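You operate a simulated robot arm through the tools that you are given. There is no shell and no other tool.

Carry out the task below with a simulated robot arm. There is one attempt and no reset: what you move stays moved.

JOB
Tidy up at the near bench top. At the end: the white hump mould from the near bench top is on the top of the long wall shelf; the brown hump mould is on the top of the long wall shelf; the thick clay disc from the near bench top is on the top of the short wall shelf; the small clay ball from the near bench top is on the top of the long wall shelf; whatever was shut is shut again. Leave all else as you found it, and nothing knocked over.

Only the result counts: the job must be done as asked and must still hold three seconds after the hand-in. Knocking over, shifting, dropping, spilling or breaking anything else fails it.

ROBOT AND FRAMES
A 6-joint arm with a two-finger gripper, fixed in place. Base frame: the origin is on the floor under the middle of its stand, x ahead of it, y to its left, z up; the work surface is at about z = 890. Units: mm, rad, N and s.
It reaches about 1572 mm from its shoulder. Its first joint turns from -2.897 to 2.897 rad. Payload 2.45 kg.
The TCP is the grasp point between the finger pads, 20 mm short of the fingertips. In the tool frame z runs along the fingers and y along their closing line. The gripper opens to 140 mm; its body begins 168 mm behind the TCP.
Orientation is told as [roll, pitch, yaw] about the base's x, y, z axes, in that order, counted from this pose: with the fingers straight down and closing along the base's y, the tool's x points along the base's -x, its y along +y and its z along -z.

CONTROLS
- The arm moves only by the tool servo_tool. Its argument "motion" is a list of rows, each an object of numbers (a shift or turn left out is 0, a gripper value left out holds the last): "dx", "dy", "dz": the shift along the tool's x, y, z in cm; "ax", "ay", "az": the turn, a rotation vector about the tool's x, y, z in rad; "jaw": the closure, from 0 (fully open) to 1 (shut). In form: [{"dx": .., "dy": .., "dz": .., "ax": .., "ay": .., "az": .., "jaw": ..}, ...]. A call has 1 to 20 rows; each row is the pose to reach, as a shift and turn from the pose commanded when the call began, along the tool's axes at that moment. Rows are played at 5 a second. More than 50 mm and 0.15 rad between two rows, or a gripper value outside its range, and nothing of the call is played. A pose out of reach is approached as far as the arm can. The call stops where the force on the tool passes 40 N (or 10 N more than at its start, if that is more) or the arm is blocked; 0.2 s more then pass. Each finger travels about 45 mm/s and halts on what it meets, pressing with about 38 N; the grip force reading is that of the motor and also rises with nothing between the fingers. The clock runs only during rows and for 0.2 s after the last one: add rows that repeat a pose to give the fingers time. The reply holds the time, the measured pose of the TCP, the force on the tool along the base axes, the opening and the grip force, in the units named above and with some noise, with the torque about the TCP (base axes, N m) and any sound that the robot's microphone picked up.
- Cameras (640 x 400 px; columns grow to the right, rows downward): "scene" is fixed at [230.1, 494.4, 1787.3]; the picture's right is [-0.71, -0.70, 0.00], its down [-0.42, 0.43, -0.80] and it looks along [0.56, -0.57, -0.60] (base axes); focal length 373 px, centre (320, 200). "wrist" rides on the gripper at [78, 11, -209] in the tool frame; the picture's right is [-0.14, 0.99, 0.00], its down [-0.92, -0.13, -0.37] and it looks along [-0.36, -0.05, 0.93] (tool axes); focal length 280 px, centre (320, 200). There is no depth. A picture from a camera that has moved, and an enlarged one, comes with that camera's place and axes in the base frame and with its lens. The place of the scene camera against the robot may be out by one fixed shift of up to 18 mm in any direction.
- get_image(camera): a new picture of that camera. It takes no simulated time.
- close_up(camera, box): a new picture of the part [left, top, right, bottom] of that camera's present view, enlarged. It takes no simulated time.
- finish_job(): hands the job in; it is judged then, once.

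Places have to be worked out from the pictures, the camera data and where the tool is seen. Open the gripper and draw the arm clear of the work before you hand the job in, unless the task says otherwise.

The tools are called after "Call:" as name(argument=value, ...) on one line, values as JSON. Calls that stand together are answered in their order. servo_tool: Moves the arm, as the interface text tells. Its arguments: {"type":"object","properties":{"motion":{"type":"array","items":{"type":"object","properties":{"dx":{"type":"number"},"dy":{"type":"number"},"dz":{"type":"number"},"ax":{"type":"number"},"ay":{"type":"number"},"az":{"type":"number"},"jaw":{"type":"number"}}}}},"required":["motion"]} The other tools are called the same way: get_image (camera) takes a picture; close_up (camera, box) takes an enlarged picture of a part of a camera's view; finish_job () hands the job in.

At the start:

```text
time_s: 0.0
ee_pos: [525.1, -211.7, 1482.6]
tool_rot: [0.001, 0.0, 0.001]
ft_force: [0.2, 0.2, -0.8]
moment: [0.0, -0.03, 0.02]
opening: 140.2
grip_force: 0.1
```

scene: 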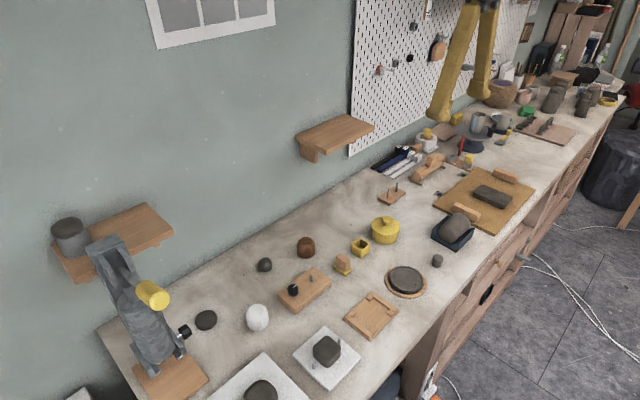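
wrist: 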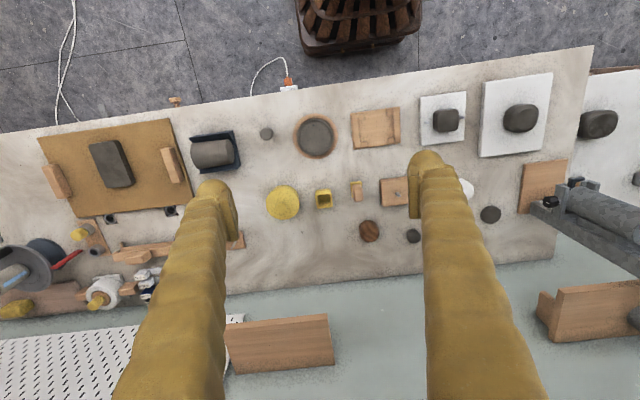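

The first pictures show the bench along y with two wall shelves beyond it. I take close-ups to identify the things before moving.

Call:
close_up(camera="scene", box=[180, 200, 440, 400])

Call:
close_up(camera="scene", box=[40, 190, 240, 400])

Call:
close_up(camera="scene", box=[280, 100, 540, 260])

Call:
close_up(camera="wrist", box=[240, 60, 640, 350])

Call:
close_up(camera="wrist", box=[0, 80, 340, 380])

```text
2.00 times, centred on (310, 300) of scene
camera zoom: at [230.1, 494.4, 1787.3], right [-0.71, -0.7, 0.0], down [-0.42, 0.43, -0.8], along [0.56, -0.57, -0.6], focal length 746 px, centre (340, 0)
```

zoom: 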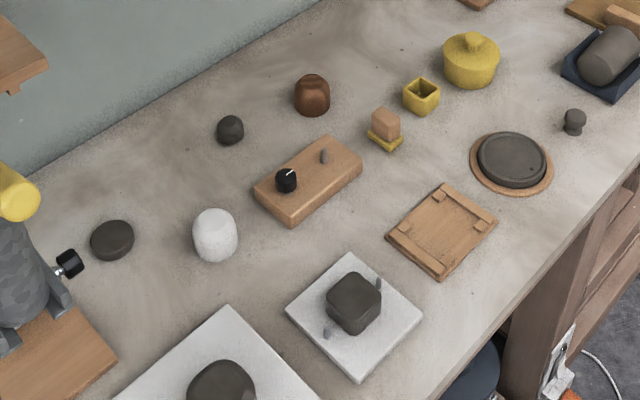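

```text
1.90 times, centred on (140, 295) of scene
camera zoom: at [230.1, 494.4, 1787.3], right [-0.71, -0.7, 0.0], down [-0.42, 0.43, -0.8], along [0.56, -0.57, -0.6], focal length 711 px, centre (663, 19)
```

zoom: 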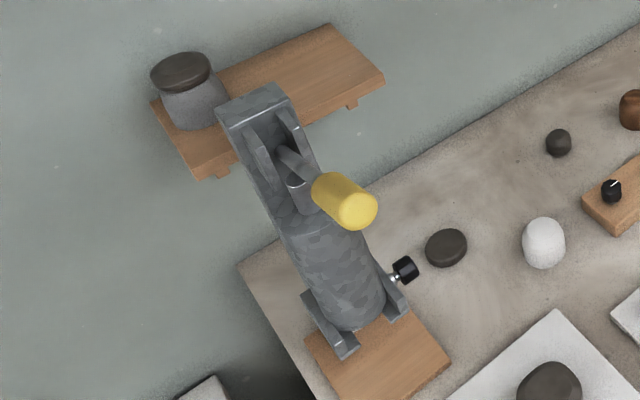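

```text
2.46 times, centred on (410, 180) of scene
camera zoom: at [230.1, 494.4, 1787.3], right [-0.71, -0.7, 0.0], down [-0.42, 0.43, -0.8], along [0.56, -0.57, -0.6], focal length 919 px, centre (98, 249)
```

zoom: 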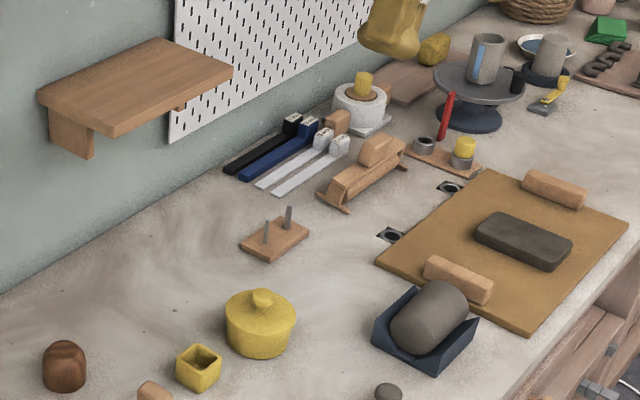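

```text
1.38 times, centred on (440, 205) of wrist
camera zoom: at [446.4, -199.6, 1691.7], right [0.14, 0.99, 0.0], down [0.92, -0.13, 0.37], along [0.36, -0.05, -0.93], focal length 387 px, centre (154, 193)
```

zoom: 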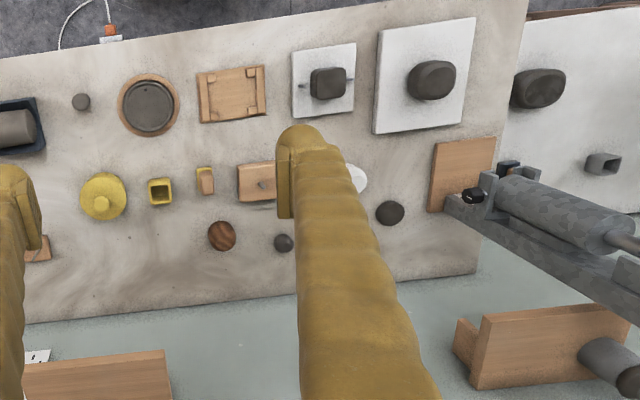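

```text
1.33 times, centred on (170, 230) of wrist
camera zoom: at [446.4, -199.6, 1691.7], right [0.14, 0.99, 0.0], down [0.92, -0.13, 0.37], along [0.36, -0.05, -0.93], focal length 374 px, centre (520, 160)
```

zoom: 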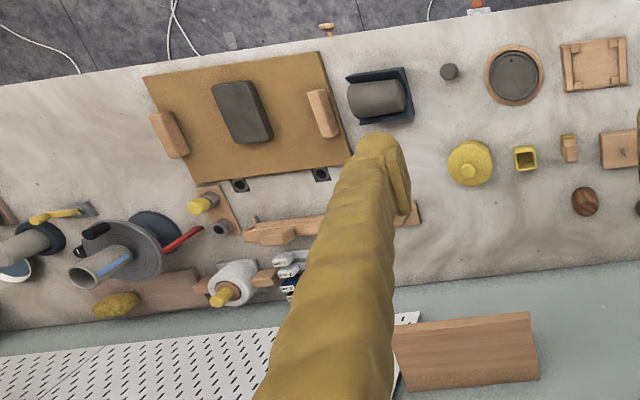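

The dark disc seems to be at about (872, 273), the ball at (915, 37), the brown mould at (869, -105) and the white mould at about (765, 175). The shelves are both near z 1206. I move the arm to get a better view of the near bench top.

Call:
servo_tool(motion=[{"dx": -2.5, "dy": 4.0, "dz": 1.0}, {"dx": -5, "dy": 8, "dz": 2.0}, {"dx": -7.5, "dy": 12, "dz": 3.0}, {"dx": -10, "dy": 16, "dz": 4.0}, {"dx": -12.5, "dy": 20, "dz": 5.0}, {"dx": -15, "dy": 24, "dz": 6.0}, {"dx": -17.5, "dy": 28, "dz": 7.0}, {"dx": -17.5, "dy": 31.2, "dz": 8.0}, {"dx": -17.5, "dy": 31.2, "dz": 8.0}])

Call:
get_image(camera="wrist")

Call:
get_image(camera="scene")

```text
time_s: 2.0
ee_pos: [699.6, 99.9, 1403.0]
tool_rot: [-0.001, -0.002, 0.0]
ft_force: [-0.2, -0.7, -0.2]
moment: [0.0, -0.01, 0.01]
opening: 140.0
grip_force: 0.0
```

```text
taken
camera wrist: at [620.6, 110.5, 1611.5], right [0.14, 0.99, 0.0], down [0.92, -0.13, 0.37], along [0.37, -0.05, -0.93], focal length 280 px, centre (320, 200)
```

wrist: 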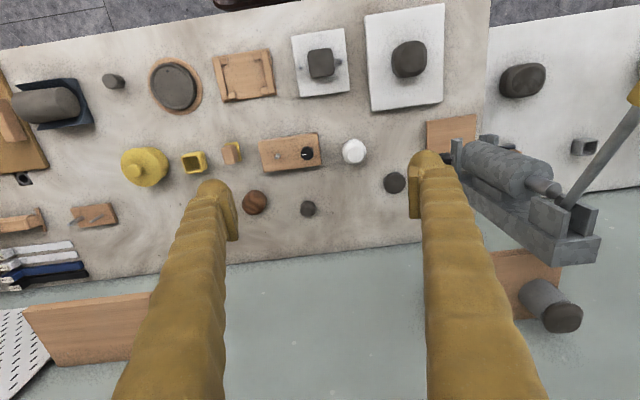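

```text
taken
```

scene: 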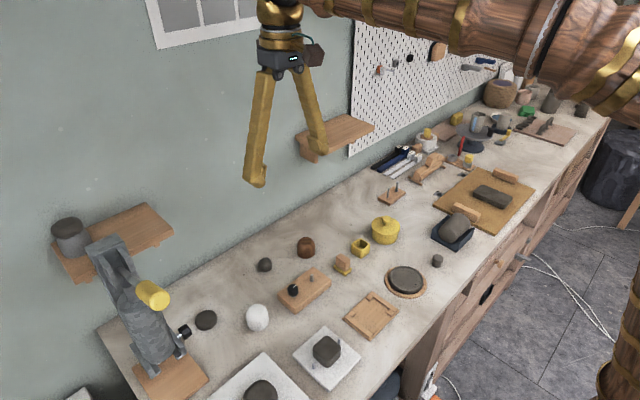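

The hand is over the bench at (700, 100, 1403). I enlarge the wrist view to identify the items.

Call:
close_up(camera="wrist", box=[220, 110, 430, 240])

Call:
close_up(camera="wrist", box=[80, 40, 300, 230])

Call:
close_up(camera="wrist", box=[440, 60, 640, 340])

Call:
close_up(camera="wrist", box=[0, 180, 240, 400])

```text
3.05 times, centred on (325, 175) of wrist
camera zoom: at [620.6, 110.5, 1611.5], right [0.14, 0.99, 0.0], down [0.92, -0.13, 0.37], along [0.37, -0.05, -0.93], focal length 854 px, centre (305, 276)
```

zoom: 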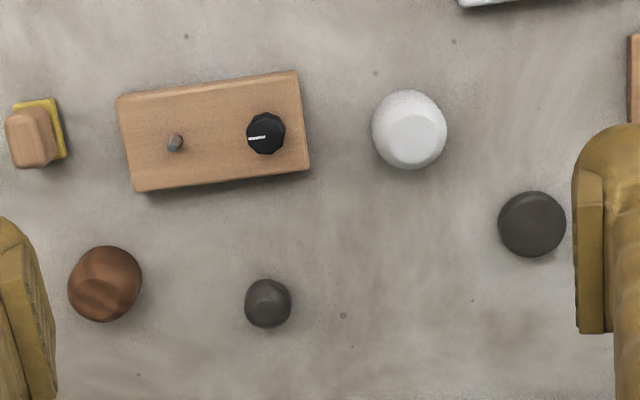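

```text
2.11 times, centred on (190, 135) of wrist
camera zoom: at [620.6, 110.5, 1611.5], right [0.14, 0.99, 0.0], down [0.92, -0.13, 0.37], along [0.37, -0.05, -0.93], focal length 590 px, centre (594, 337)
```

zoom: 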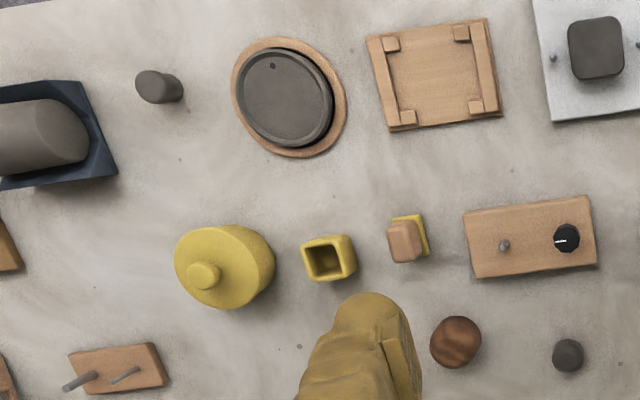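

```text
1.43 times, centred on (540, 200) of wrist
camera zoom: at [620.6, 110.5, 1611.5], right [0.14, 0.99, 0.0], down [0.92, -0.13, 0.37], along [0.37, -0.05, -0.93], focal length 401 px, centre (6, 200)
```

zoom: 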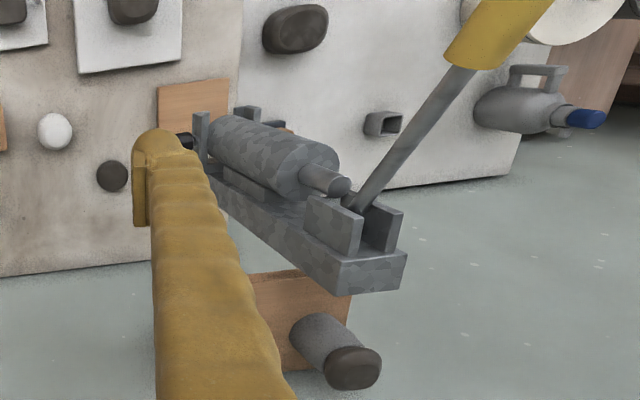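

```text
1.82 times, centred on (120, 290) of wrist
camera zoom: at [620.6, 110.5, 1611.5], right [0.14, 0.99, 0.0], down [0.92, -0.13, 0.37], along [0.37, -0.05, -0.93], focal length 510 px, centre (684, 36)
```

zoom: 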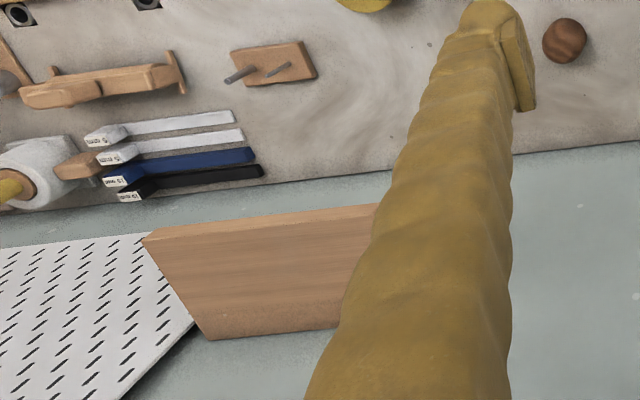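

The white mould looks about 61 mm across at (781, 175), the brown one about 65 mm at (880, -100), the ball about 41 mm at (922, 36) and the disc about 59 mm at (880, 272). I look at the gripper's shape and the shelves from the scene camera.

Call:
close_up(camera="scene", box=[220, 0, 400, 200])

Call:
close_up(camera="scene", box=[30, 190, 190, 290])

Call:
close_up(camera="scene", box=[280, 90, 400, 170])

Call:
close_up(camera="scene", box=[440, 0, 640, 160])

```text
2.00 times, centred on (310, 100) of scene
camera zoom: at [230.1, 494.4, 1787.3], right [-0.71, -0.7, 0.0], down [-0.42, 0.43, -0.8], along [0.56, -0.57, -0.6], focal length 746 px, centre (340, 400)
```

zoom: 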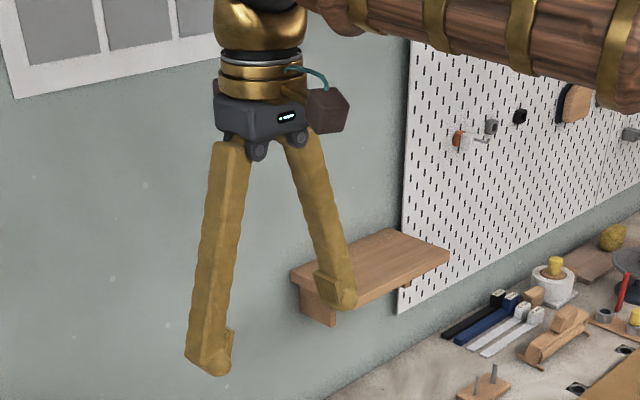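

```text
4.00 times, centred on (110, 240) of scene
camera zoom: at [230.1, 494.4, 1787.3], right [-0.71, -0.7, 0.0], down [-0.42, 0.43, -0.8], along [0.56, -0.57, -0.6], focal length 1493 px, centre (1160, 40)
```

zoom: 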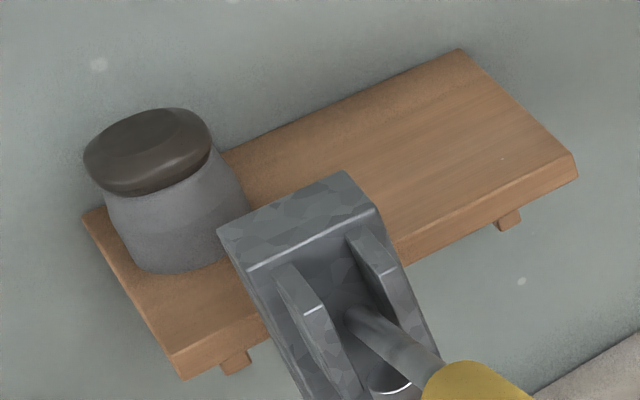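

```text
5.00 times, centred on (340, 130) of scene
camera zoom: at [230.1, 494.4, 1787.3], right [-0.71, -0.7, 0.0], down [-0.42, 0.43, -0.8], along [0.56, -0.57, -0.6], focal length 1866 px, centre (220, 550)
```

zoom: 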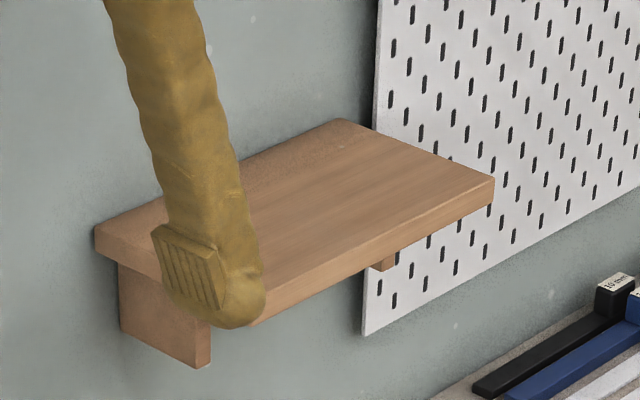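

```text
2.50 times, centred on (540, 80) of scene
camera zoom: at [230.1, 494.4, 1787.3], right [-0.71, -0.7, 0.0], down [-0.42, 0.43, -0.8], along [0.56, -0.57, -0.6], focal length 933 px, centre (-230, 500)
```

zoom: 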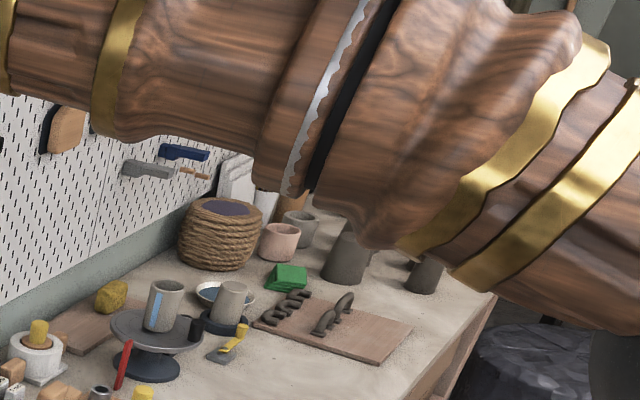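

The shelf beside the pegboard works out to about 250 mm and the one with the jar to about 220 mm, both at about the same height. I pull back and tilt the hand up to look along the wall, checking for other shelves and confirming these lengths.

Call:
servo_tool(motion=[{"dx": 3, "ay": -0.12}, {"dx": 6, "ay": -0.24}, {"dx": 9, "ay": -0.36}, {"dx": 12, "ay": -0.48}, {"dx": 15, "ay": -0.6}, {"dx": 18, "ay": -0.72}, {"dx": 20, "ay": -0.84}, {"dx": 20, "ay": -0.84}])

Call:
get_image(camera="wrist")

```text
time_s: 3.8
ee_pos: [497.8, 101.2, 1403.2]
tool_rot: [0.001, -0.842, -0.001]
ft_force: [-0.5, -0.7, -0.3]
moment: [0.0, 0.02, -0.02]
opening: 140.0
grip_force: 0.0
```

```text
taken
camera wrist: at [290.8, 112.2, 1484.2], right [0.09, 0.99, 0.1], down [0.34, -0.13, 0.93], along [0.94, -0.05, -0.35], focal length 280 px, centre (320, 200)
```

wrist: 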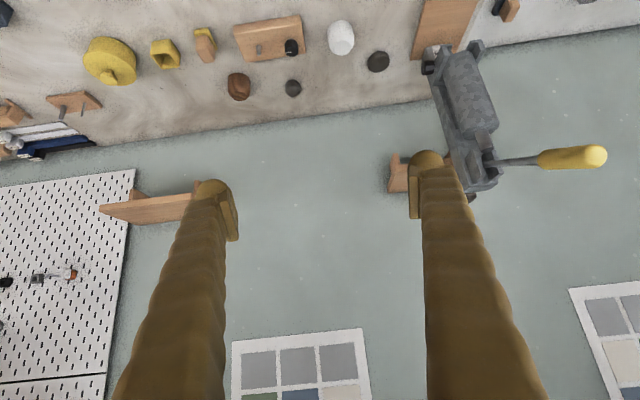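

No other wall shelf shows here, so the long one is the shelf by the pegboard and the short one is the shelf with the jar. I straighten the hand and go above the white mould.

Call:
servo_tool(motion=[{"dx": 0.38, "dy": 0.74, "dz": 4.13, "ay": 0.084}, {"dx": 0.76, "dy": 1.48, "dz": 8.26, "ay": 0.168}, {"dx": 1.14, "dy": 2.22, "dz": 12.39, "ay": 0.252}, {"dx": 1.52, "dy": 2.96, "dz": 16.52, "ay": 0.336}, {"dx": 1.9, "dy": 3.7, "dz": 20.65, "ay": 0.42}, {"dx": 2.28, "dy": 4.44, "dz": 24.78, "ay": 0.504}, {"dx": 2.66, "dy": 5.18, "dz": 28.9, "ay": 0.588}, {"dx": 3.04, "dy": 5.92, "dz": 33.0, "ay": 0.672}, {"dx": 3.42, "dy": 6.66, "dz": 37.2, "ay": 0.756}, {"dx": 3.8, "dy": 7.4, "dz": 41.3, "ay": 0.842}, {"dx": 3.8, "dy": 7.4, "dz": 41.3, "ay": 0.842}])

Call:
get_image(camera="wrist")

Call:
get_image(camera="scene")

```text
time_s: 6.2
ee_pos: [783.7, 175.2, 1099.6]
tool_rot: [0.001, 0.004, 0.0]
ft_force: [-0.4, 0.2, 0.3]
moment: [-0.02, 0.02, -0.02]
opening: 140.3
grip_force: 0.0
```

```text
taken
camera wrist: at [705.9, 187.1, 1309.4], right [0.14, 0.99, 0.0], down [0.92, -0.13, 0.37], along [0.36, -0.05, -0.93], focal length 280 px, centre (320, 200)
```

wrist: 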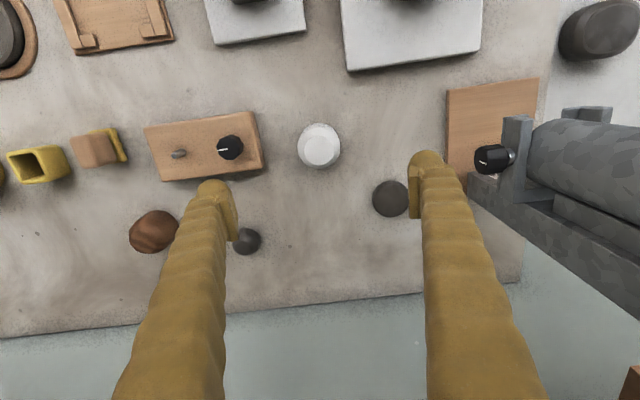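

```text
taken
```

scene: 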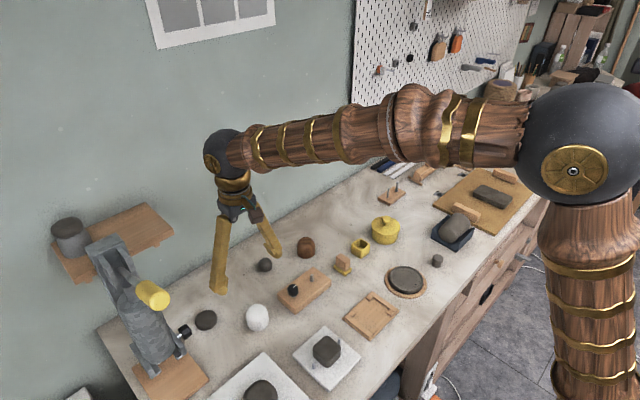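

The hand hangs over the white mould. I zoom the wrist view to fix its position.

Call:
close_up(camera="wrist", box=[230, 90, 420, 210])

Call:
close_up(camera="scene", box=[190, 260, 310, 340])

```text
3.33 times, centred on (325, 150) of wrist
camera zoom: at [705.9, 187.1, 1309.4], right [0.14, 0.99, 0.0], down [0.92, -0.13, 0.37], along [0.36, -0.05, -0.93], focal length 935 px, centre (303, 367)
```

zoom: 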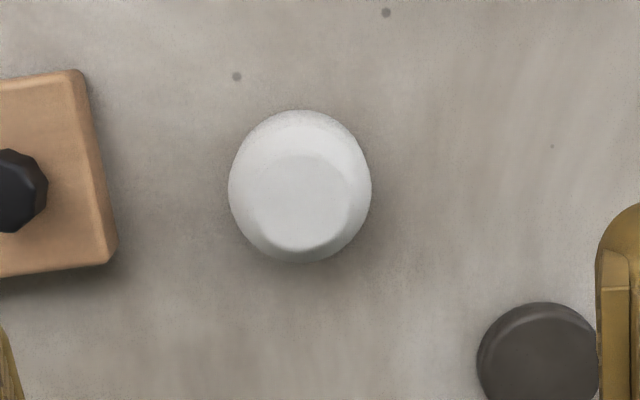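

```text
5.00 times, centred on (250, 300) of scene
camera zoom: at [230.1, 494.4, 1787.3], right [-0.71, -0.7, 0.0], down [-0.42, 0.43, -0.8], along [0.56, -0.57, -0.6], focal length 1866 px, centre (670, -300)
```

zoom: 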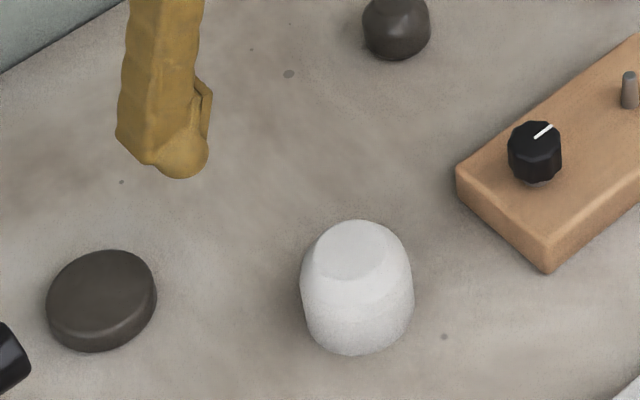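

The white mould's centre works out to (781, 175.5), 62 mm wide. The test board's corner reaches about y=92, so I narrow the jaws to about 90 mm before going down.

Call:
servo_tool(motion=[{"dx": 0.2, "dy": 0.0, "dz": 2, "jaw": 0.36}, {"dx": 0.2, "dz": 4, "jaw": 0.36}, {"dx": 0.2, "dz": 6, "jaw": 0.36}, {"dx": 0.2, "dz": 8, "jaw": 0.36}, {"dx": 0.2, "dz": 8, "jaw": 0.36}])

Call:
get_image(camera="wrist")

Call:
get_image(camera="scene")

```text
time_s: 7.4
ee_pos: [779.6, 177.9, 1016.1]
tool_rot: [0.001, 0.001, 0.001]
ft_force: [-0.5, 0.0, 0.3]
moment: [0.0, 0.0, -0.02]
opening: 89.6
grip_force: 0.1
```

```text
taken
camera wrist: at [701.6, 188.0, 1226.1], right [0.14, 0.99, 0.0], down [0.92, -0.13, 0.37], along [0.36, -0.05, -0.93], focal length 280 px, centre (320, 200)
```

wrist: 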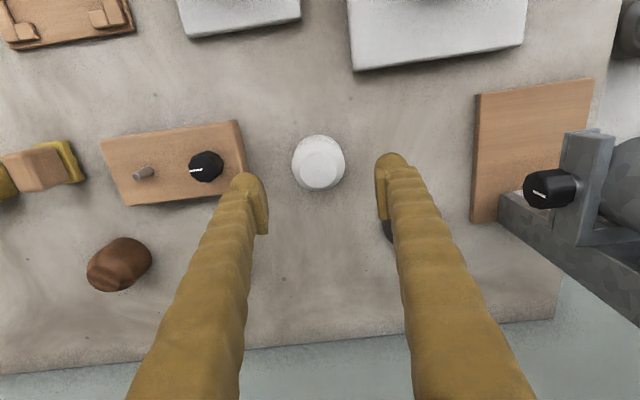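

```text
taken
```

scene: 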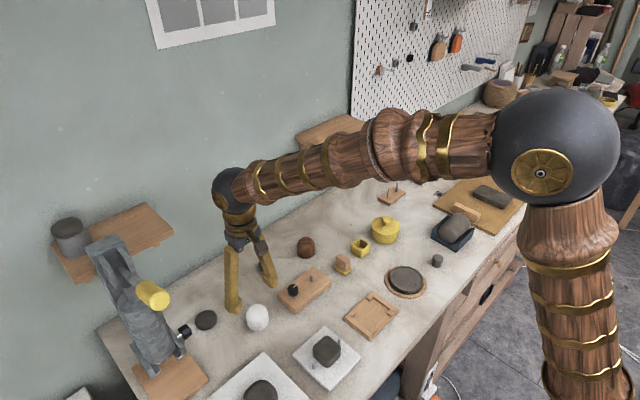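

The jaws read 90 mm and the mould is centred between them. I go down to z≈914 (fingertips just above the bench).

Call:
servo_tool(motion=[{"dz": 3}, {"dz": 6}, {"dz": 8.5}, {"dz": 9.6}, {"dz": 10.1}, {"dz": 10.1}])

Call:
get_image(camera="wrist")

Call:
close_up(camera="scene", box=[190, 240, 330, 350])

```text
time_s: 8.8
ee_pos: [780.5, 176.2, 916.4]
tool_rot: [0.002, 0.002, 0.0]
ft_force: [-0.2, -0.4, 0.5]
moment: [-0.04, -0.04, 0.0]
opening: 89.4
grip_force: 0.0
```

```text
taken
camera wrist: at [702.4, 187.9, 1126.5], right [0.14, 0.99, 0.0], down [0.92, -0.13, 0.37], along [0.36, -0.05, -0.93], focal length 280 px, centre (320, 200)
```

wrist: 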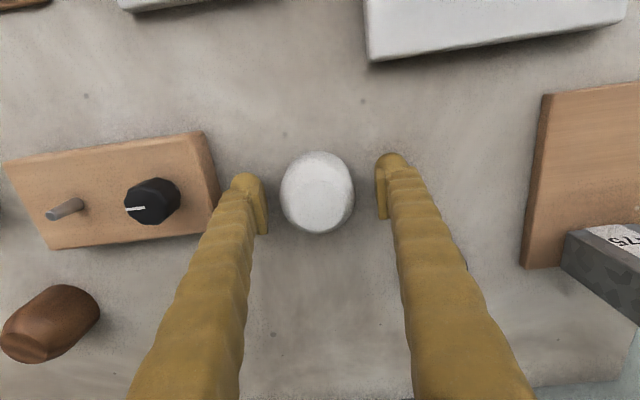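

```text
3.64 times, centred on (260, 295) of scene
camera zoom: at [230.1, 494.4, 1787.3], right [-0.71, -0.7, 0.0], down [-0.42, 0.43, -0.8], along [0.56, -0.57, -0.6], focal length 1357 px, centre (538, -146)
```

zoom: 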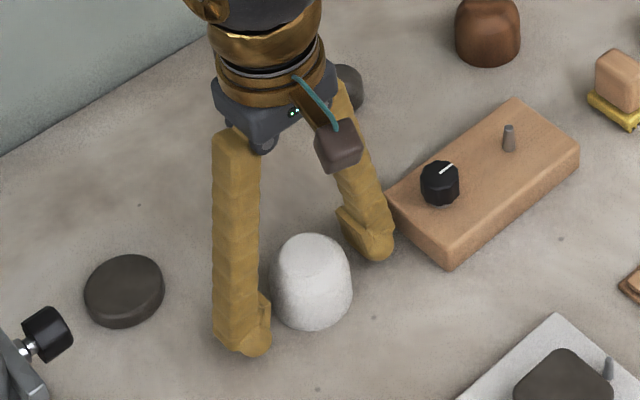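

The mould sits centred between the pads with the board clear. I close the jaws on it.

Call:
servo_tool(motion=[{"jaw": 0.5}, {"jaw": 0.6}, {"jaw": 0.75}, {"jaw": 0.75}, {"jaw": 0.75}, {"jaw": 0.75}])

Call:
get_image(camera="wrist")

```text
time_s: 10.2
ee_pos: [781.4, 176.8, 917.6]
tool_rot: [-0.001, 0.001, 0.0]
ft_force: [-1.7, -0.2, 6.2]
moment: [-0.21, 0.14, -0.09]
opening: 59.9
grip_force: 38.3
```

```text
taken
camera wrist: at [702.3, 187.9, 1126.7], right [0.14, 0.99, 0.0], down [0.92, -0.13, 0.37], along [0.36, -0.05, -0.93], focal length 280 px, centre (320, 200)
```

wrist: 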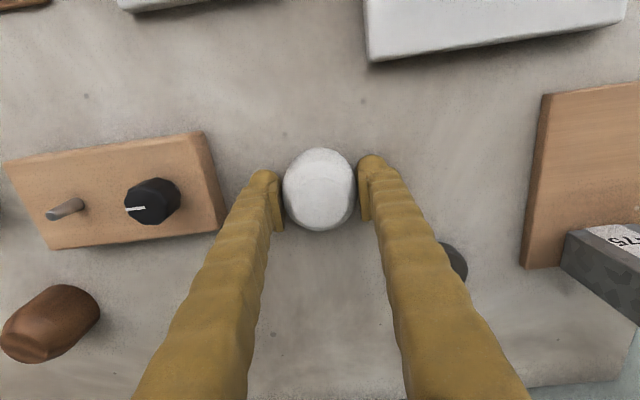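

Gripped at 60 mm with 38 N. I lift it and pull back, then travel toward the long shelf at a safe height.

Call:
servo_tool(motion=[{"dz": -1.0}, {"dz": -4}, {"dz": -8, "dx": 0.8}, {"dz": -12, "dx": 1.6}, {"dz": -16, "dx": 2.4}, {"dz": -20, "dx": 3.2}, {"dz": -24, "dx": 4}, {"dz": -28, "dx": 4.8}, {"dz": -32, "dx": 5.6}, {"dz": -36, "dx": 6.4}, {"dz": -40, "dx": 7.2}, {"dz": -41, "dx": 8, "dy": -4}, {"dz": -41, "dx": 8, "dy": -8.6}, {"dz": -41, "dx": 8, "dy": -13.2}, {"dz": -41, "dx": 8, "dy": -17.8}, {"dz": -41, "dx": 8, "dy": -22.4}, {"dz": -41, "dx": 8, "dy": -27}, {"dz": -41, "dx": 8, "dy": -31.6}, {"dz": -41, "dx": 8, "dy": -36.2}, {"dz": -41, "dx": 8, "dy": -36.2}])

Call:
get_image(camera="wrist")

Call:
get_image(camera="scene")

```text
time_s: 14.4
ee_pos: [701.2, -190.2, 1326.2]
tool_rot: [0.0, 0.002, 0.0]
ft_force: [0.1, -0.3, -1.9]
moment: [0.0, 0.02, -0.04]
opening: 59.5
grip_force: 38.5
```

```text
taken
camera wrist: at [622.7, -177.4, 1535.8], right [0.14, 0.99, 0.0], down [0.92, -0.13, 0.37], along [0.36, -0.05, -0.93], focal length 280 px, centre (320, 200)
```

wrist: 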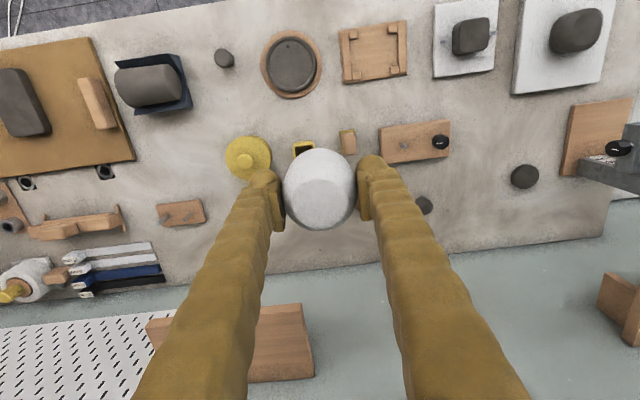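

```text
taken
```

scene: 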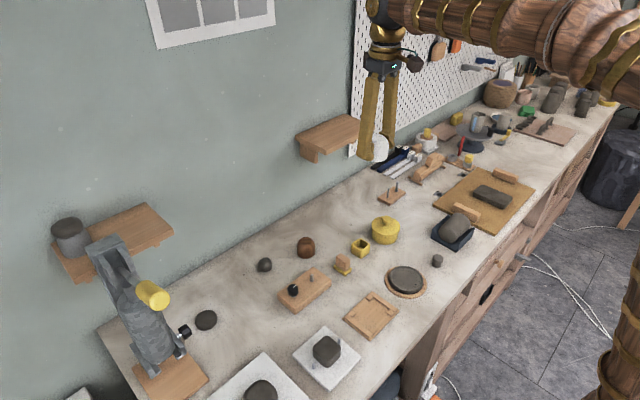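

The mould is held firmly, and the long shelf measures x 910–1066, y −486…−250, z≈1206. I carry the mould over the shelf's near end, aiming for (980, −292).

Call:
servo_tool(motion=[{"dx": -4, "dy": -1.5}, {"dx": -8, "dy": -3}, {"dx": -12, "dy": -4.5}, {"dx": -16, "dy": -6}, {"dx": -20, "dy": -7.5}, {"dx": -24, "dy": -9}, {"dx": -27.9, "dy": -10.2}, {"dx": -27.9, "dy": -10.2, "dz": 2}, {"dx": -27.9, "dy": -10.2, "dz": 5}, {"dx": -27.9, "dy": -10.2, "dz": 5}])

Call:
get_image(camera="wrist")

Call:
close_up(camera="scene", box=[270, 30, 430, 170])

```text
time_s: 16.6
ee_pos: [980.4, -286.5, 1274.7]
tool_rot: [0.001, 0.002, 0.0]
ft_force: [-0.3, 0.0, -1.0]
moment: [0.0, 0.04, -0.01]
opening: 59.5
grip_force: 37.8
```

```text
taken
camera wrist: at [902.6, -275.2, 1484.6], right [0.14, 0.99, 0.0], down [0.92, -0.13, 0.37], along [0.36, -0.05, -0.93], focal length 280 px, centre (320, 200)
```

wrist: 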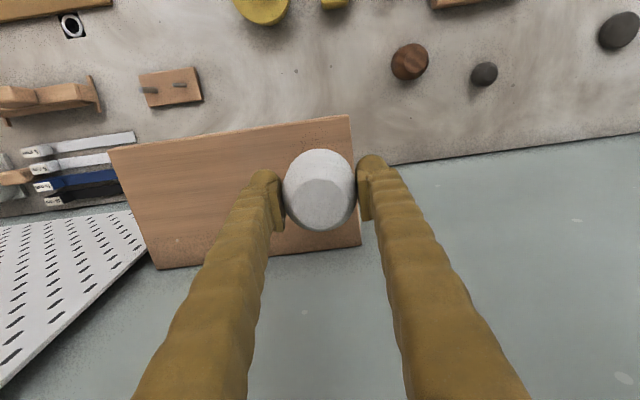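

```text
2.86 times, centred on (350, 100) of scene
camera zoom: at [230.1, 494.4, 1787.3], right [-0.71, -0.7, 0.0], down [-0.42, 0.43, -0.8], along [0.56, -0.57, -0.6], focal length 1066 px, centre (234, 486)
```

zoom: 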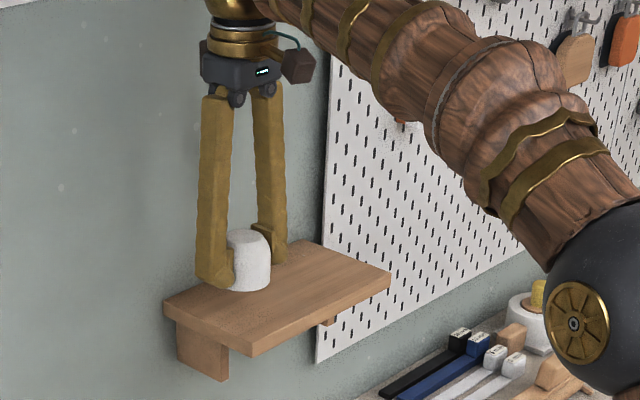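

From here the shelf resolves to about x 931–1079, y −500…−249, with its top nearer z 1195. I shift slightly inward and lower toward it in steps, watching the force.

Call:
servo_tool(motion=[{"dy": -0.6, "dz": 1.5}, {"dy": -0.6, "dz": 3}, {"dy": -0.6, "dz": 4}, {"dy": -0.6, "dz": 4.4}, {"dy": -0.6, "dz": 4.4}])

Call:
close_up(camera="scene", box=[290, 60, 390, 160])

```text
time_s: 17.8
ee_pos: [980.0, -293.9, 1231.1]
tool_rot: [-0.001, 0.001, 0.001]
ft_force: [-0.1, 0.7, -1.5]
moment: [0.01, 0.0, 0.04]
opening: 59.8
grip_force: 37.5
```

```text
4.00 times, centred on (340, 110) of scene
camera zoom: at [230.1, 494.4, 1787.3], right [-0.71, -0.7, 0.0], down [-0.42, 0.43, -0.8], along [0.56, -0.57, -0.6], focal length 1493 px, centre (240, 560)
```

zoom: 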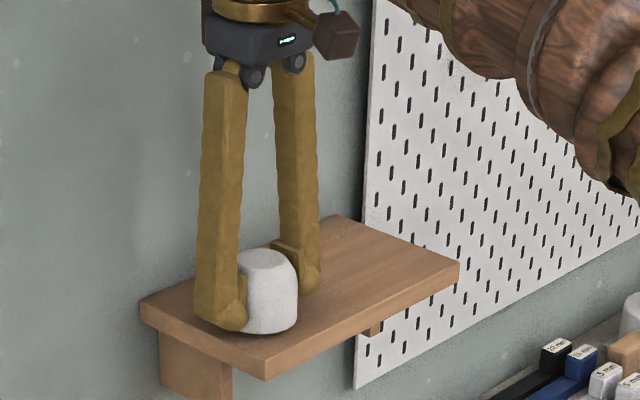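

No contact yet at z 1231. I lower in 2 mm steps.

Call:
servo_tool(motion=[{"dz": 0.2}, {"dz": 0.4}, {"dz": 0.5}, {"dz": 0.6}])

```text
time_s: 18.8
ee_pos: [979.7, -295.1, 1227.0]
tool_rot: [-0.001, 0.002, 0.001]
ft_force: [-2.8, -0.5, 6.2]
moment: [-0.26, 0.21, -0.05]
opening: 59.5
grip_force: 38.3
```

Contact: about 8 N upward at z≈1226. I open the jaws slightly to release.

Call:
servo_tool(motion=[{"jaw": 0.56}, {"jaw": 0.5}, {"jaw": 0.46}, {"jaw": 0.46}, {"jaw": 0.46}])

Call:
close_up(camera="scene", box=[290, 60, 390, 160])

Call:
get_image(camera="wrist")

```text
time_s: 20.0
ee_pos: [980.0, -294.8, 1225.8]
tool_rot: [0.0, 0.001, 0.0]
ft_force: [0.4, 0.5, 0.2]
moment: [-0.03, -0.02, -0.03]
opening: 75.5
grip_force: 0.1
```

```text
4.00 times, centred on (340, 110) of scene
camera zoom: at [230.1, 494.4, 1787.3], right [-0.71, -0.7, 0.0], down [-0.42, 0.43, -0.8], along [0.56, -0.57, -0.6], focal length 1493 px, centre (240, 560)
```

zoom: 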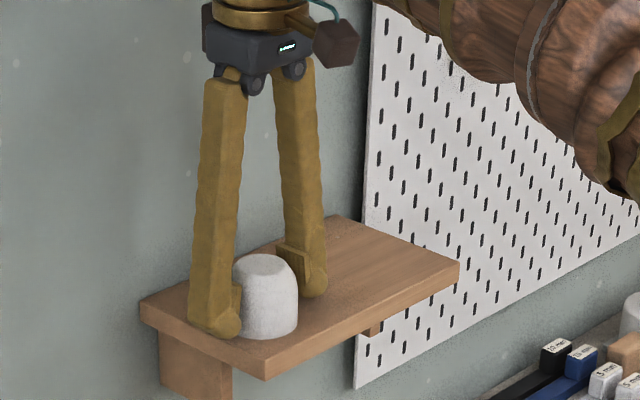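

```text
taken
camera wrist: at [901.9, -283.7, 1436.0], right [0.14, 0.99, 0.0], down [0.92, -0.13, 0.37], along [0.36, -0.05, -0.93], focal length 280 px, centre (320, 200)
```

wrist: 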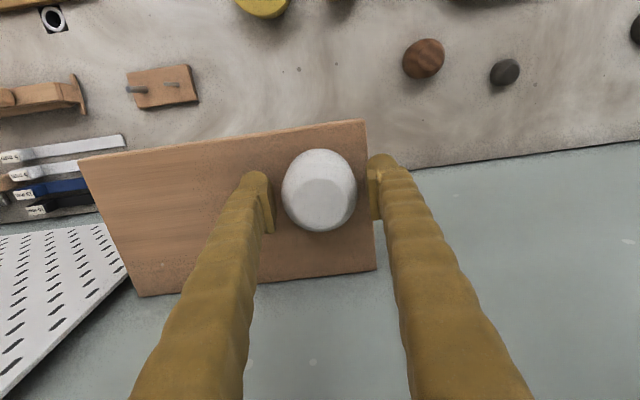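

The white mould stands freely on the shelf. I lift straight off, then go above the brown mould at about (880, −103).

Call:
servo_tool(motion=[{"dz": -2}, {"dz": -6}, {"dz": -10}, {"dz": -13}, {"dz": -13, "dx": 2, "dy": 4}, {"dz": -13, "dx": 4, "dy": 8}, {"dz": -13, "dx": 6, "dy": 12}, {"dz": -13, "dx": 8, "dy": 16}, {"dz": -13, "dx": 10, "dy": 19.2}, {"dz": -9, "dx": 10, "dy": 19.2}, {"dz": -5, "dx": 10, "dy": 19.2}, {"dz": -1, "dx": 10, "dy": 19.2}, {"dz": 3, "dx": 10, "dy": 19.2}, {"dz": 7, "dx": 10, "dy": 19.2}, {"dz": 11, "dx": 10, "dy": 19.2}, {"dz": 15, "dx": 10, "dy": 19.2}, {"dz": 15, "dx": 10, "dy": 19.2}])

Call:
get_image(camera="wrist")

Call:
close_up(camera="scene", box=[230, 210, 370, 310])

Call:
close_up(camera="scene", box=[290, 60, 390, 160])

```text
time_s: 23.6
ee_pos: [878.2, -104.8, 1079.4]
tool_rot: [0.001, 0.001, -0.001]
ft_force: [-0.6, 0.5, 0.4]
moment: [0.01, -0.01, -0.01]
opening: 75.7
grip_force: 0.1
```

```text
taken
camera wrist: at [800.0, -94.9, 1288.5], right [0.14, 0.99, 0.0], down [0.92, -0.13, 0.37], along [0.36, -0.05, -0.93], focal length 280 px, centre (320, 200)
```

wrist: 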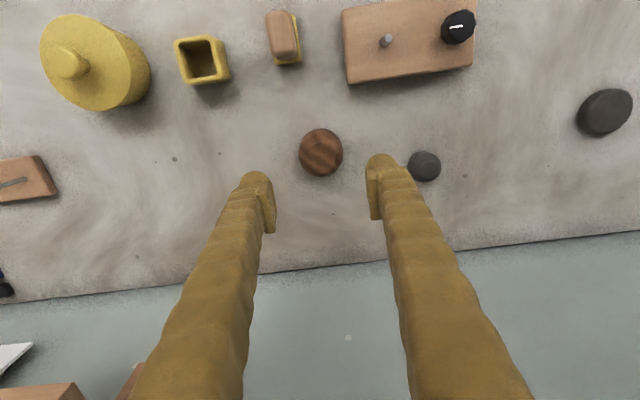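

```text
4.00 times, centred on (300, 260) of scene
camera zoom: at [230.1, 494.4, 1787.3], right [-0.71, -0.7, 0.0], down [-0.42, 0.43, -0.8], along [0.56, -0.57, -0.6], focal length 1493 px, centre (400, -40)
```

zoom: 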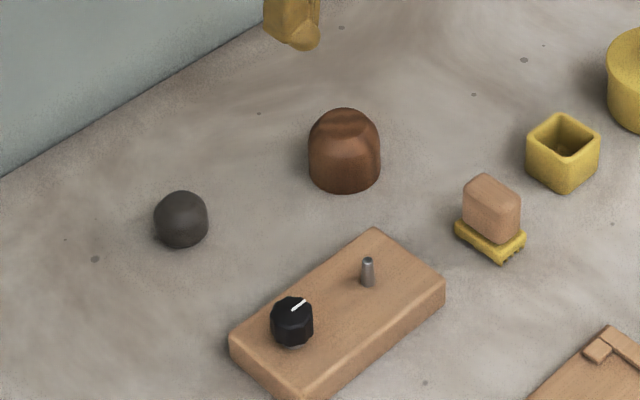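

```text
4.00 times, centred on (340, 110) of scene
camera zoom: at [230.1, 494.4, 1787.3], right [-0.71, -0.7, 0.0], down [-0.42, 0.43, -0.8], along [0.56, -0.57, -0.6], focal length 1493 px, centre (240, 560)
```

zoom: 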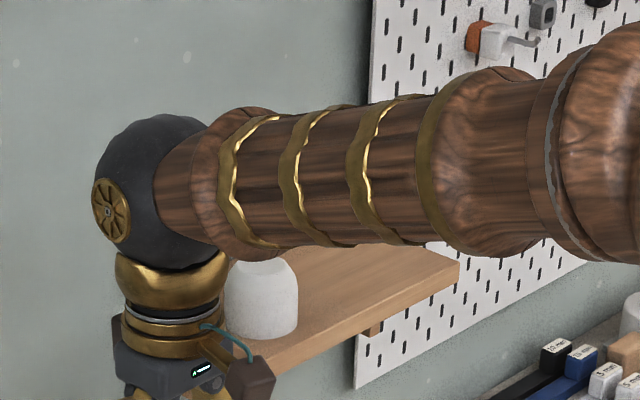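

The brown mould is centred under the hand at (879, −105), about 60 mm wide. I go straight down and check before closing.

Call:
servo_tool(motion=[{"dz": 4}, {"dz": 8}, {"dz": 12}, {"dz": 14.5}, {"dz": 15.8}, {"dz": 16.3}, {"dz": 16.3}])

Call:
get_image(camera="wrist")

Call:
close_up(camera="scene", box=[250, 200, 370, 300])

```text
time_s: 25.2
ee_pos: [877.0, -103.6, 913.3]
tool_rot: [-0.001, 0.001, 0.0]
ft_force: [-1.2, -0.2, -0.7]
moment: [0.01, 0.0, 0.02]
opening: 75.6
grip_force: 0.1
```

```text
taken
camera wrist: at [798.6, -91.8, 1123.0], right [0.14, 0.99, 0.0], down [0.92, -0.13, 0.37], along [0.36, -0.05, -0.93], focal length 280 px, centre (320, 200)
```

wrist: 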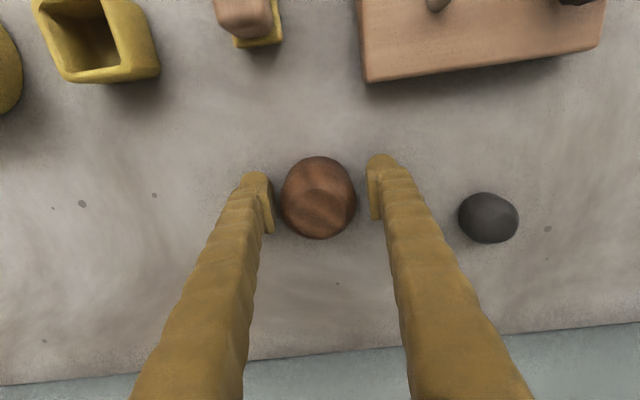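

```text
4.00 times, centred on (310, 250) of scene
camera zoom: at [230.1, 494.4, 1787.3], right [-0.71, -0.7, 0.0], down [-0.42, 0.43, -0.8], along [0.56, -0.57, -0.6], focal length 1493 px, centre (360, 0)
```

zoom: 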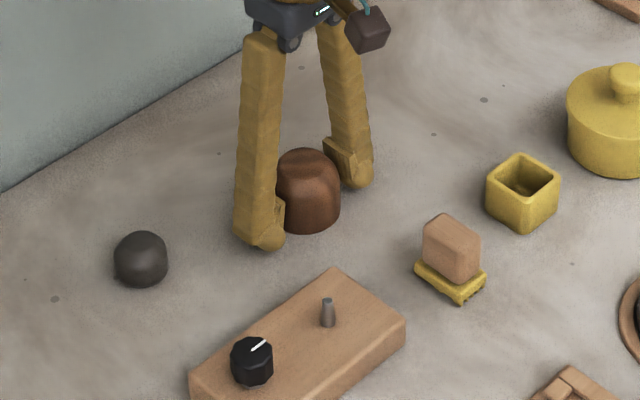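

Centred between the pads. I close on the brown mould, then lift slightly.

Call:
servo_tool(motion=[{"jaw": 0.55}, {"jaw": 0.65}, {"jaw": 0.75}, {"jaw": 0.75}, {"jaw": 0.75}, {"jaw": 0.75, "dz": -0.5}, {"jaw": 0.75, "dz": -2}, {"jaw": 0.75, "dz": -3}, {"jaw": 0.75, "dz": -3}])

Call:
get_image(camera="wrist")

```text
time_s: 27.2
ee_pos: [878.5, -103.9, 944.2]
tool_rot: [0.001, 0.0, 0.001]
ft_force: [-0.2, 0.2, -0.6]
moment: [-0.05, 0.04, 0.03]
opening: 60.6
grip_force: 37.7
```

```text
taken
camera wrist: at [800.2, -92.2, 1153.8], right [0.14, 0.99, 0.0], down [0.92, -0.13, 0.37], along [0.36, -0.05, -0.93], focal length 280 px, centre (320, 200)
```

wrist: 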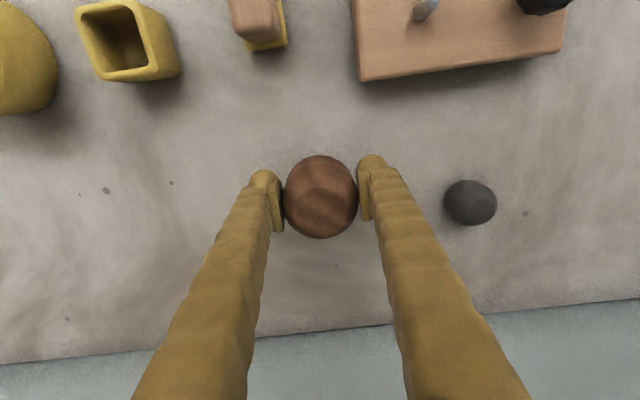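

Held at 60.6 mm. I lift, pull back and travel to in front of the far end of the long shelf.

Call:
servo_tool(motion=[{"dz": -4, "dx": 1}, {"dz": -8, "dx": 2}, {"dz": -12, "dx": 3}, {"dz": -16, "dx": 4}, {"dz": -20, "dx": 5}, {"dz": -24, "dx": 6}, {"dz": -28, "dx": 7}, {"dz": -32, "dx": 8}, {"dz": -36, "dx": 9}, {"dz": -40, "dx": 10}, {"dz": -40, "dx": 10, "dy": -4.3}, {"dz": -40, "dx": 10, "dy": -8.6}, {"dz": -40, "dx": 10, "dy": -12.9}, {"dz": -40, "dx": 10, "dy": -17.2}, {"dz": -40, "dx": 10, "dy": -21.5}, {"dz": -40, "dx": 10, "dy": -25.8}, {"dz": -40, "dx": 10, "dy": -30.1}, {"dz": -40, "dx": 10, "dy": -34.4}, {"dz": -40, "dx": 10, "dy": -34.4}])

Call:
get_image(camera="wrist")

```text
time_s: 31.2
ee_pos: [774.7, -447.3, 1345.0]
tool_rot: [0.0, 0.0, 0.0]
ft_force: [0.0, 1.1, -0.4]
moment: [-0.01, -0.02, 0.0]
opening: 60.3
grip_force: 37.7
```

```text
taken
camera wrist: at [696.5, -435.9, 1554.4], right [0.14, 0.99, 0.0], down [0.92, -0.13, 0.37], along [0.36, -0.05, -0.93], focal length 280 px, centre (320, 200)
```

wrist: 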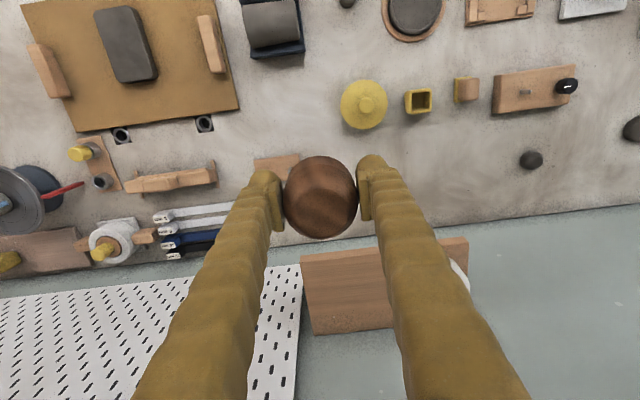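

The shelf's far end is at about y −499. I move forward over it to (980, −453) and come down to just above the surface.

Call:
servo_tool(motion=[{"dx": -4, "dy": -0.2}, {"dx": -8, "dy": -0.4}, {"dx": -12, "dy": -0.6}, {"dx": -16, "dy": -0.6}, {"dx": -20.4, "dy": -0.6}, {"dx": -20.4, "dy": -0.6, "dz": 4}, {"dx": -20.4, "dy": -0.6, "dz": 8}, {"dx": -20.4, "dy": -0.6, "dz": 11}, {"dx": -20.4, "dy": -0.6, "dz": 11}])

Call:
get_image(camera="wrist")

Call:
close_up(camera="scene", box=[290, 60, 390, 160])

```text
time_s: 33.2
ee_pos: [980.9, -452.1, 1234.9]
tool_rot: [0.0, 0.002, -0.001]
ft_force: [0.6, 0.6, -0.8]
moment: [-0.03, 0.02, 0.0]
opening: 60.1
grip_force: 37.6
out of reach, approached as far as the arm can: row 4, 5, 6
```

```text
taken
camera wrist: at [903.9, -441.4, 1444.3], right [0.14, 0.99, 0.0], down [0.92, -0.13, 0.37], along [0.36, -0.05, -0.93], focal length 280 px, centre (320, 200)
```

wrist: 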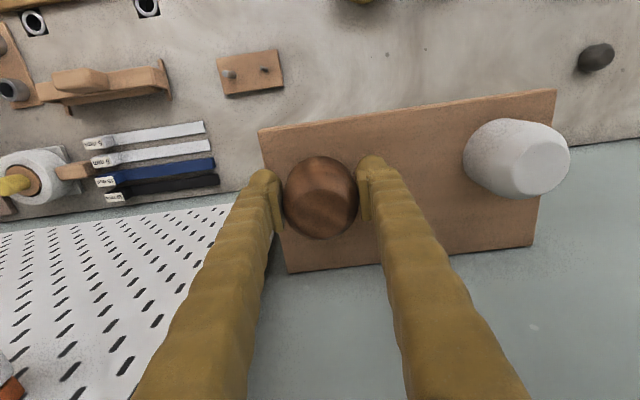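

```text
4.00 times, centred on (340, 110) of scene
camera zoom: at [230.1, 494.4, 1787.3], right [-0.71, -0.7, 0.0], down [-0.42, 0.43, -0.8], along [0.56, -0.57, -0.6], focal length 1493 px, centre (240, 560)
```

zoom: 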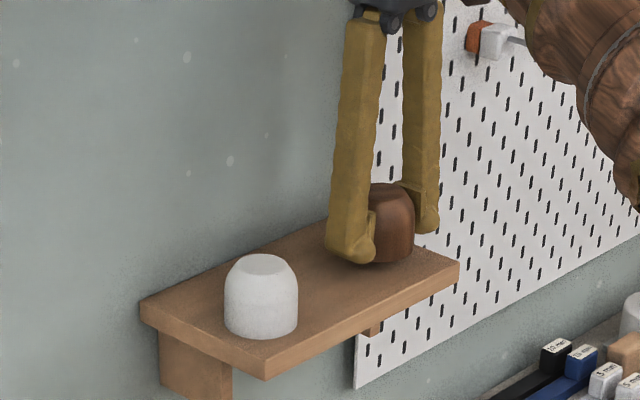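

Nearly down, with the white mould well clear. I lower the last millimetres in small steps.

Call:
servo_tool(motion=[{"dz": 0.3}, {"dz": 0.5}, {"dz": 0.7}, {"dz": 0.8}, {"dz": 0.9}])

```text
time_s: 34.4
ee_pos: [982.4, -453.6, 1225.3]
tool_rot: [0.001, 0.002, -0.001]
ft_force: [-0.7, -0.3, -1.0]
moment: [-0.02, 0.03, 0.05]
opening: 60.3
grip_force: 37.6
```

No contact yet, so I continue in 1 mm steps.

Call:
servo_tool(motion=[{"dz": 0.1}, {"dz": 0.2}, {"dz": 0.2}])

```text
time_s: 35.2
ee_pos: [983.0, -453.7, 1223.2]
tool_rot: [0.002, 0.001, 0.001]
ft_force: [2.2, -1.5, 12.3]
moment: [0.38, -0.13, -0.07]
opening: 60.3
grip_force: 38.1
```

Contact at about 12 N. I release by opening the jaws a little, then check.

Call:
servo_tool(motion=[{"jaw": 0.56}, {"jaw": 0.5}, {"jaw": 0.46}, {"jaw": 0.46}, {"jaw": 0.46}])

Call:
get_image(camera="wrist")

Call:
close_up(camera="scene", box=[290, 60, 390, 160])

```text
time_s: 36.4
ee_pos: [981.3, -452.3, 1223.4]
tool_rot: [0.0, 0.002, 0.0]
ft_force: [-0.3, 0.7, 1.1]
moment: [-0.03, -0.02, -0.03]
opening: 75.6
grip_force: 0.0
```

```text
taken
camera wrist: at [904.5, -441.9, 1432.6], right [0.14, 0.99, 0.0], down [0.92, -0.13, 0.37], along [0.36, -0.05, -0.93], focal length 280 px, centre (320, 200)
```

wrist: 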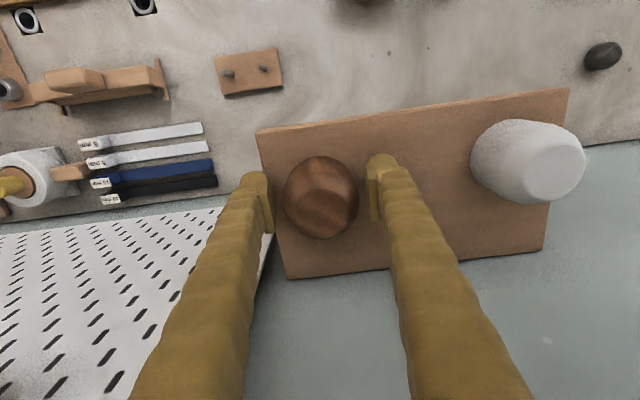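

```text
4.00 times, centred on (340, 110) of scene
camera zoom: at [230.1, 494.4, 1787.3], right [-0.71, -0.7, 0.0], down [-0.42, 0.43, -0.8], along [0.56, -0.57, -0.6], focal length 1493 px, centre (240, 560)
```

zoom: 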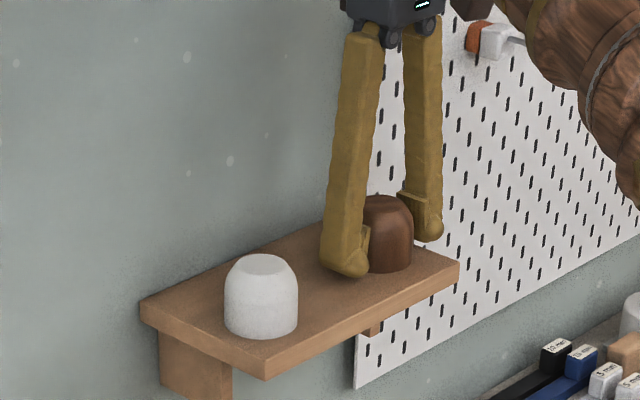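

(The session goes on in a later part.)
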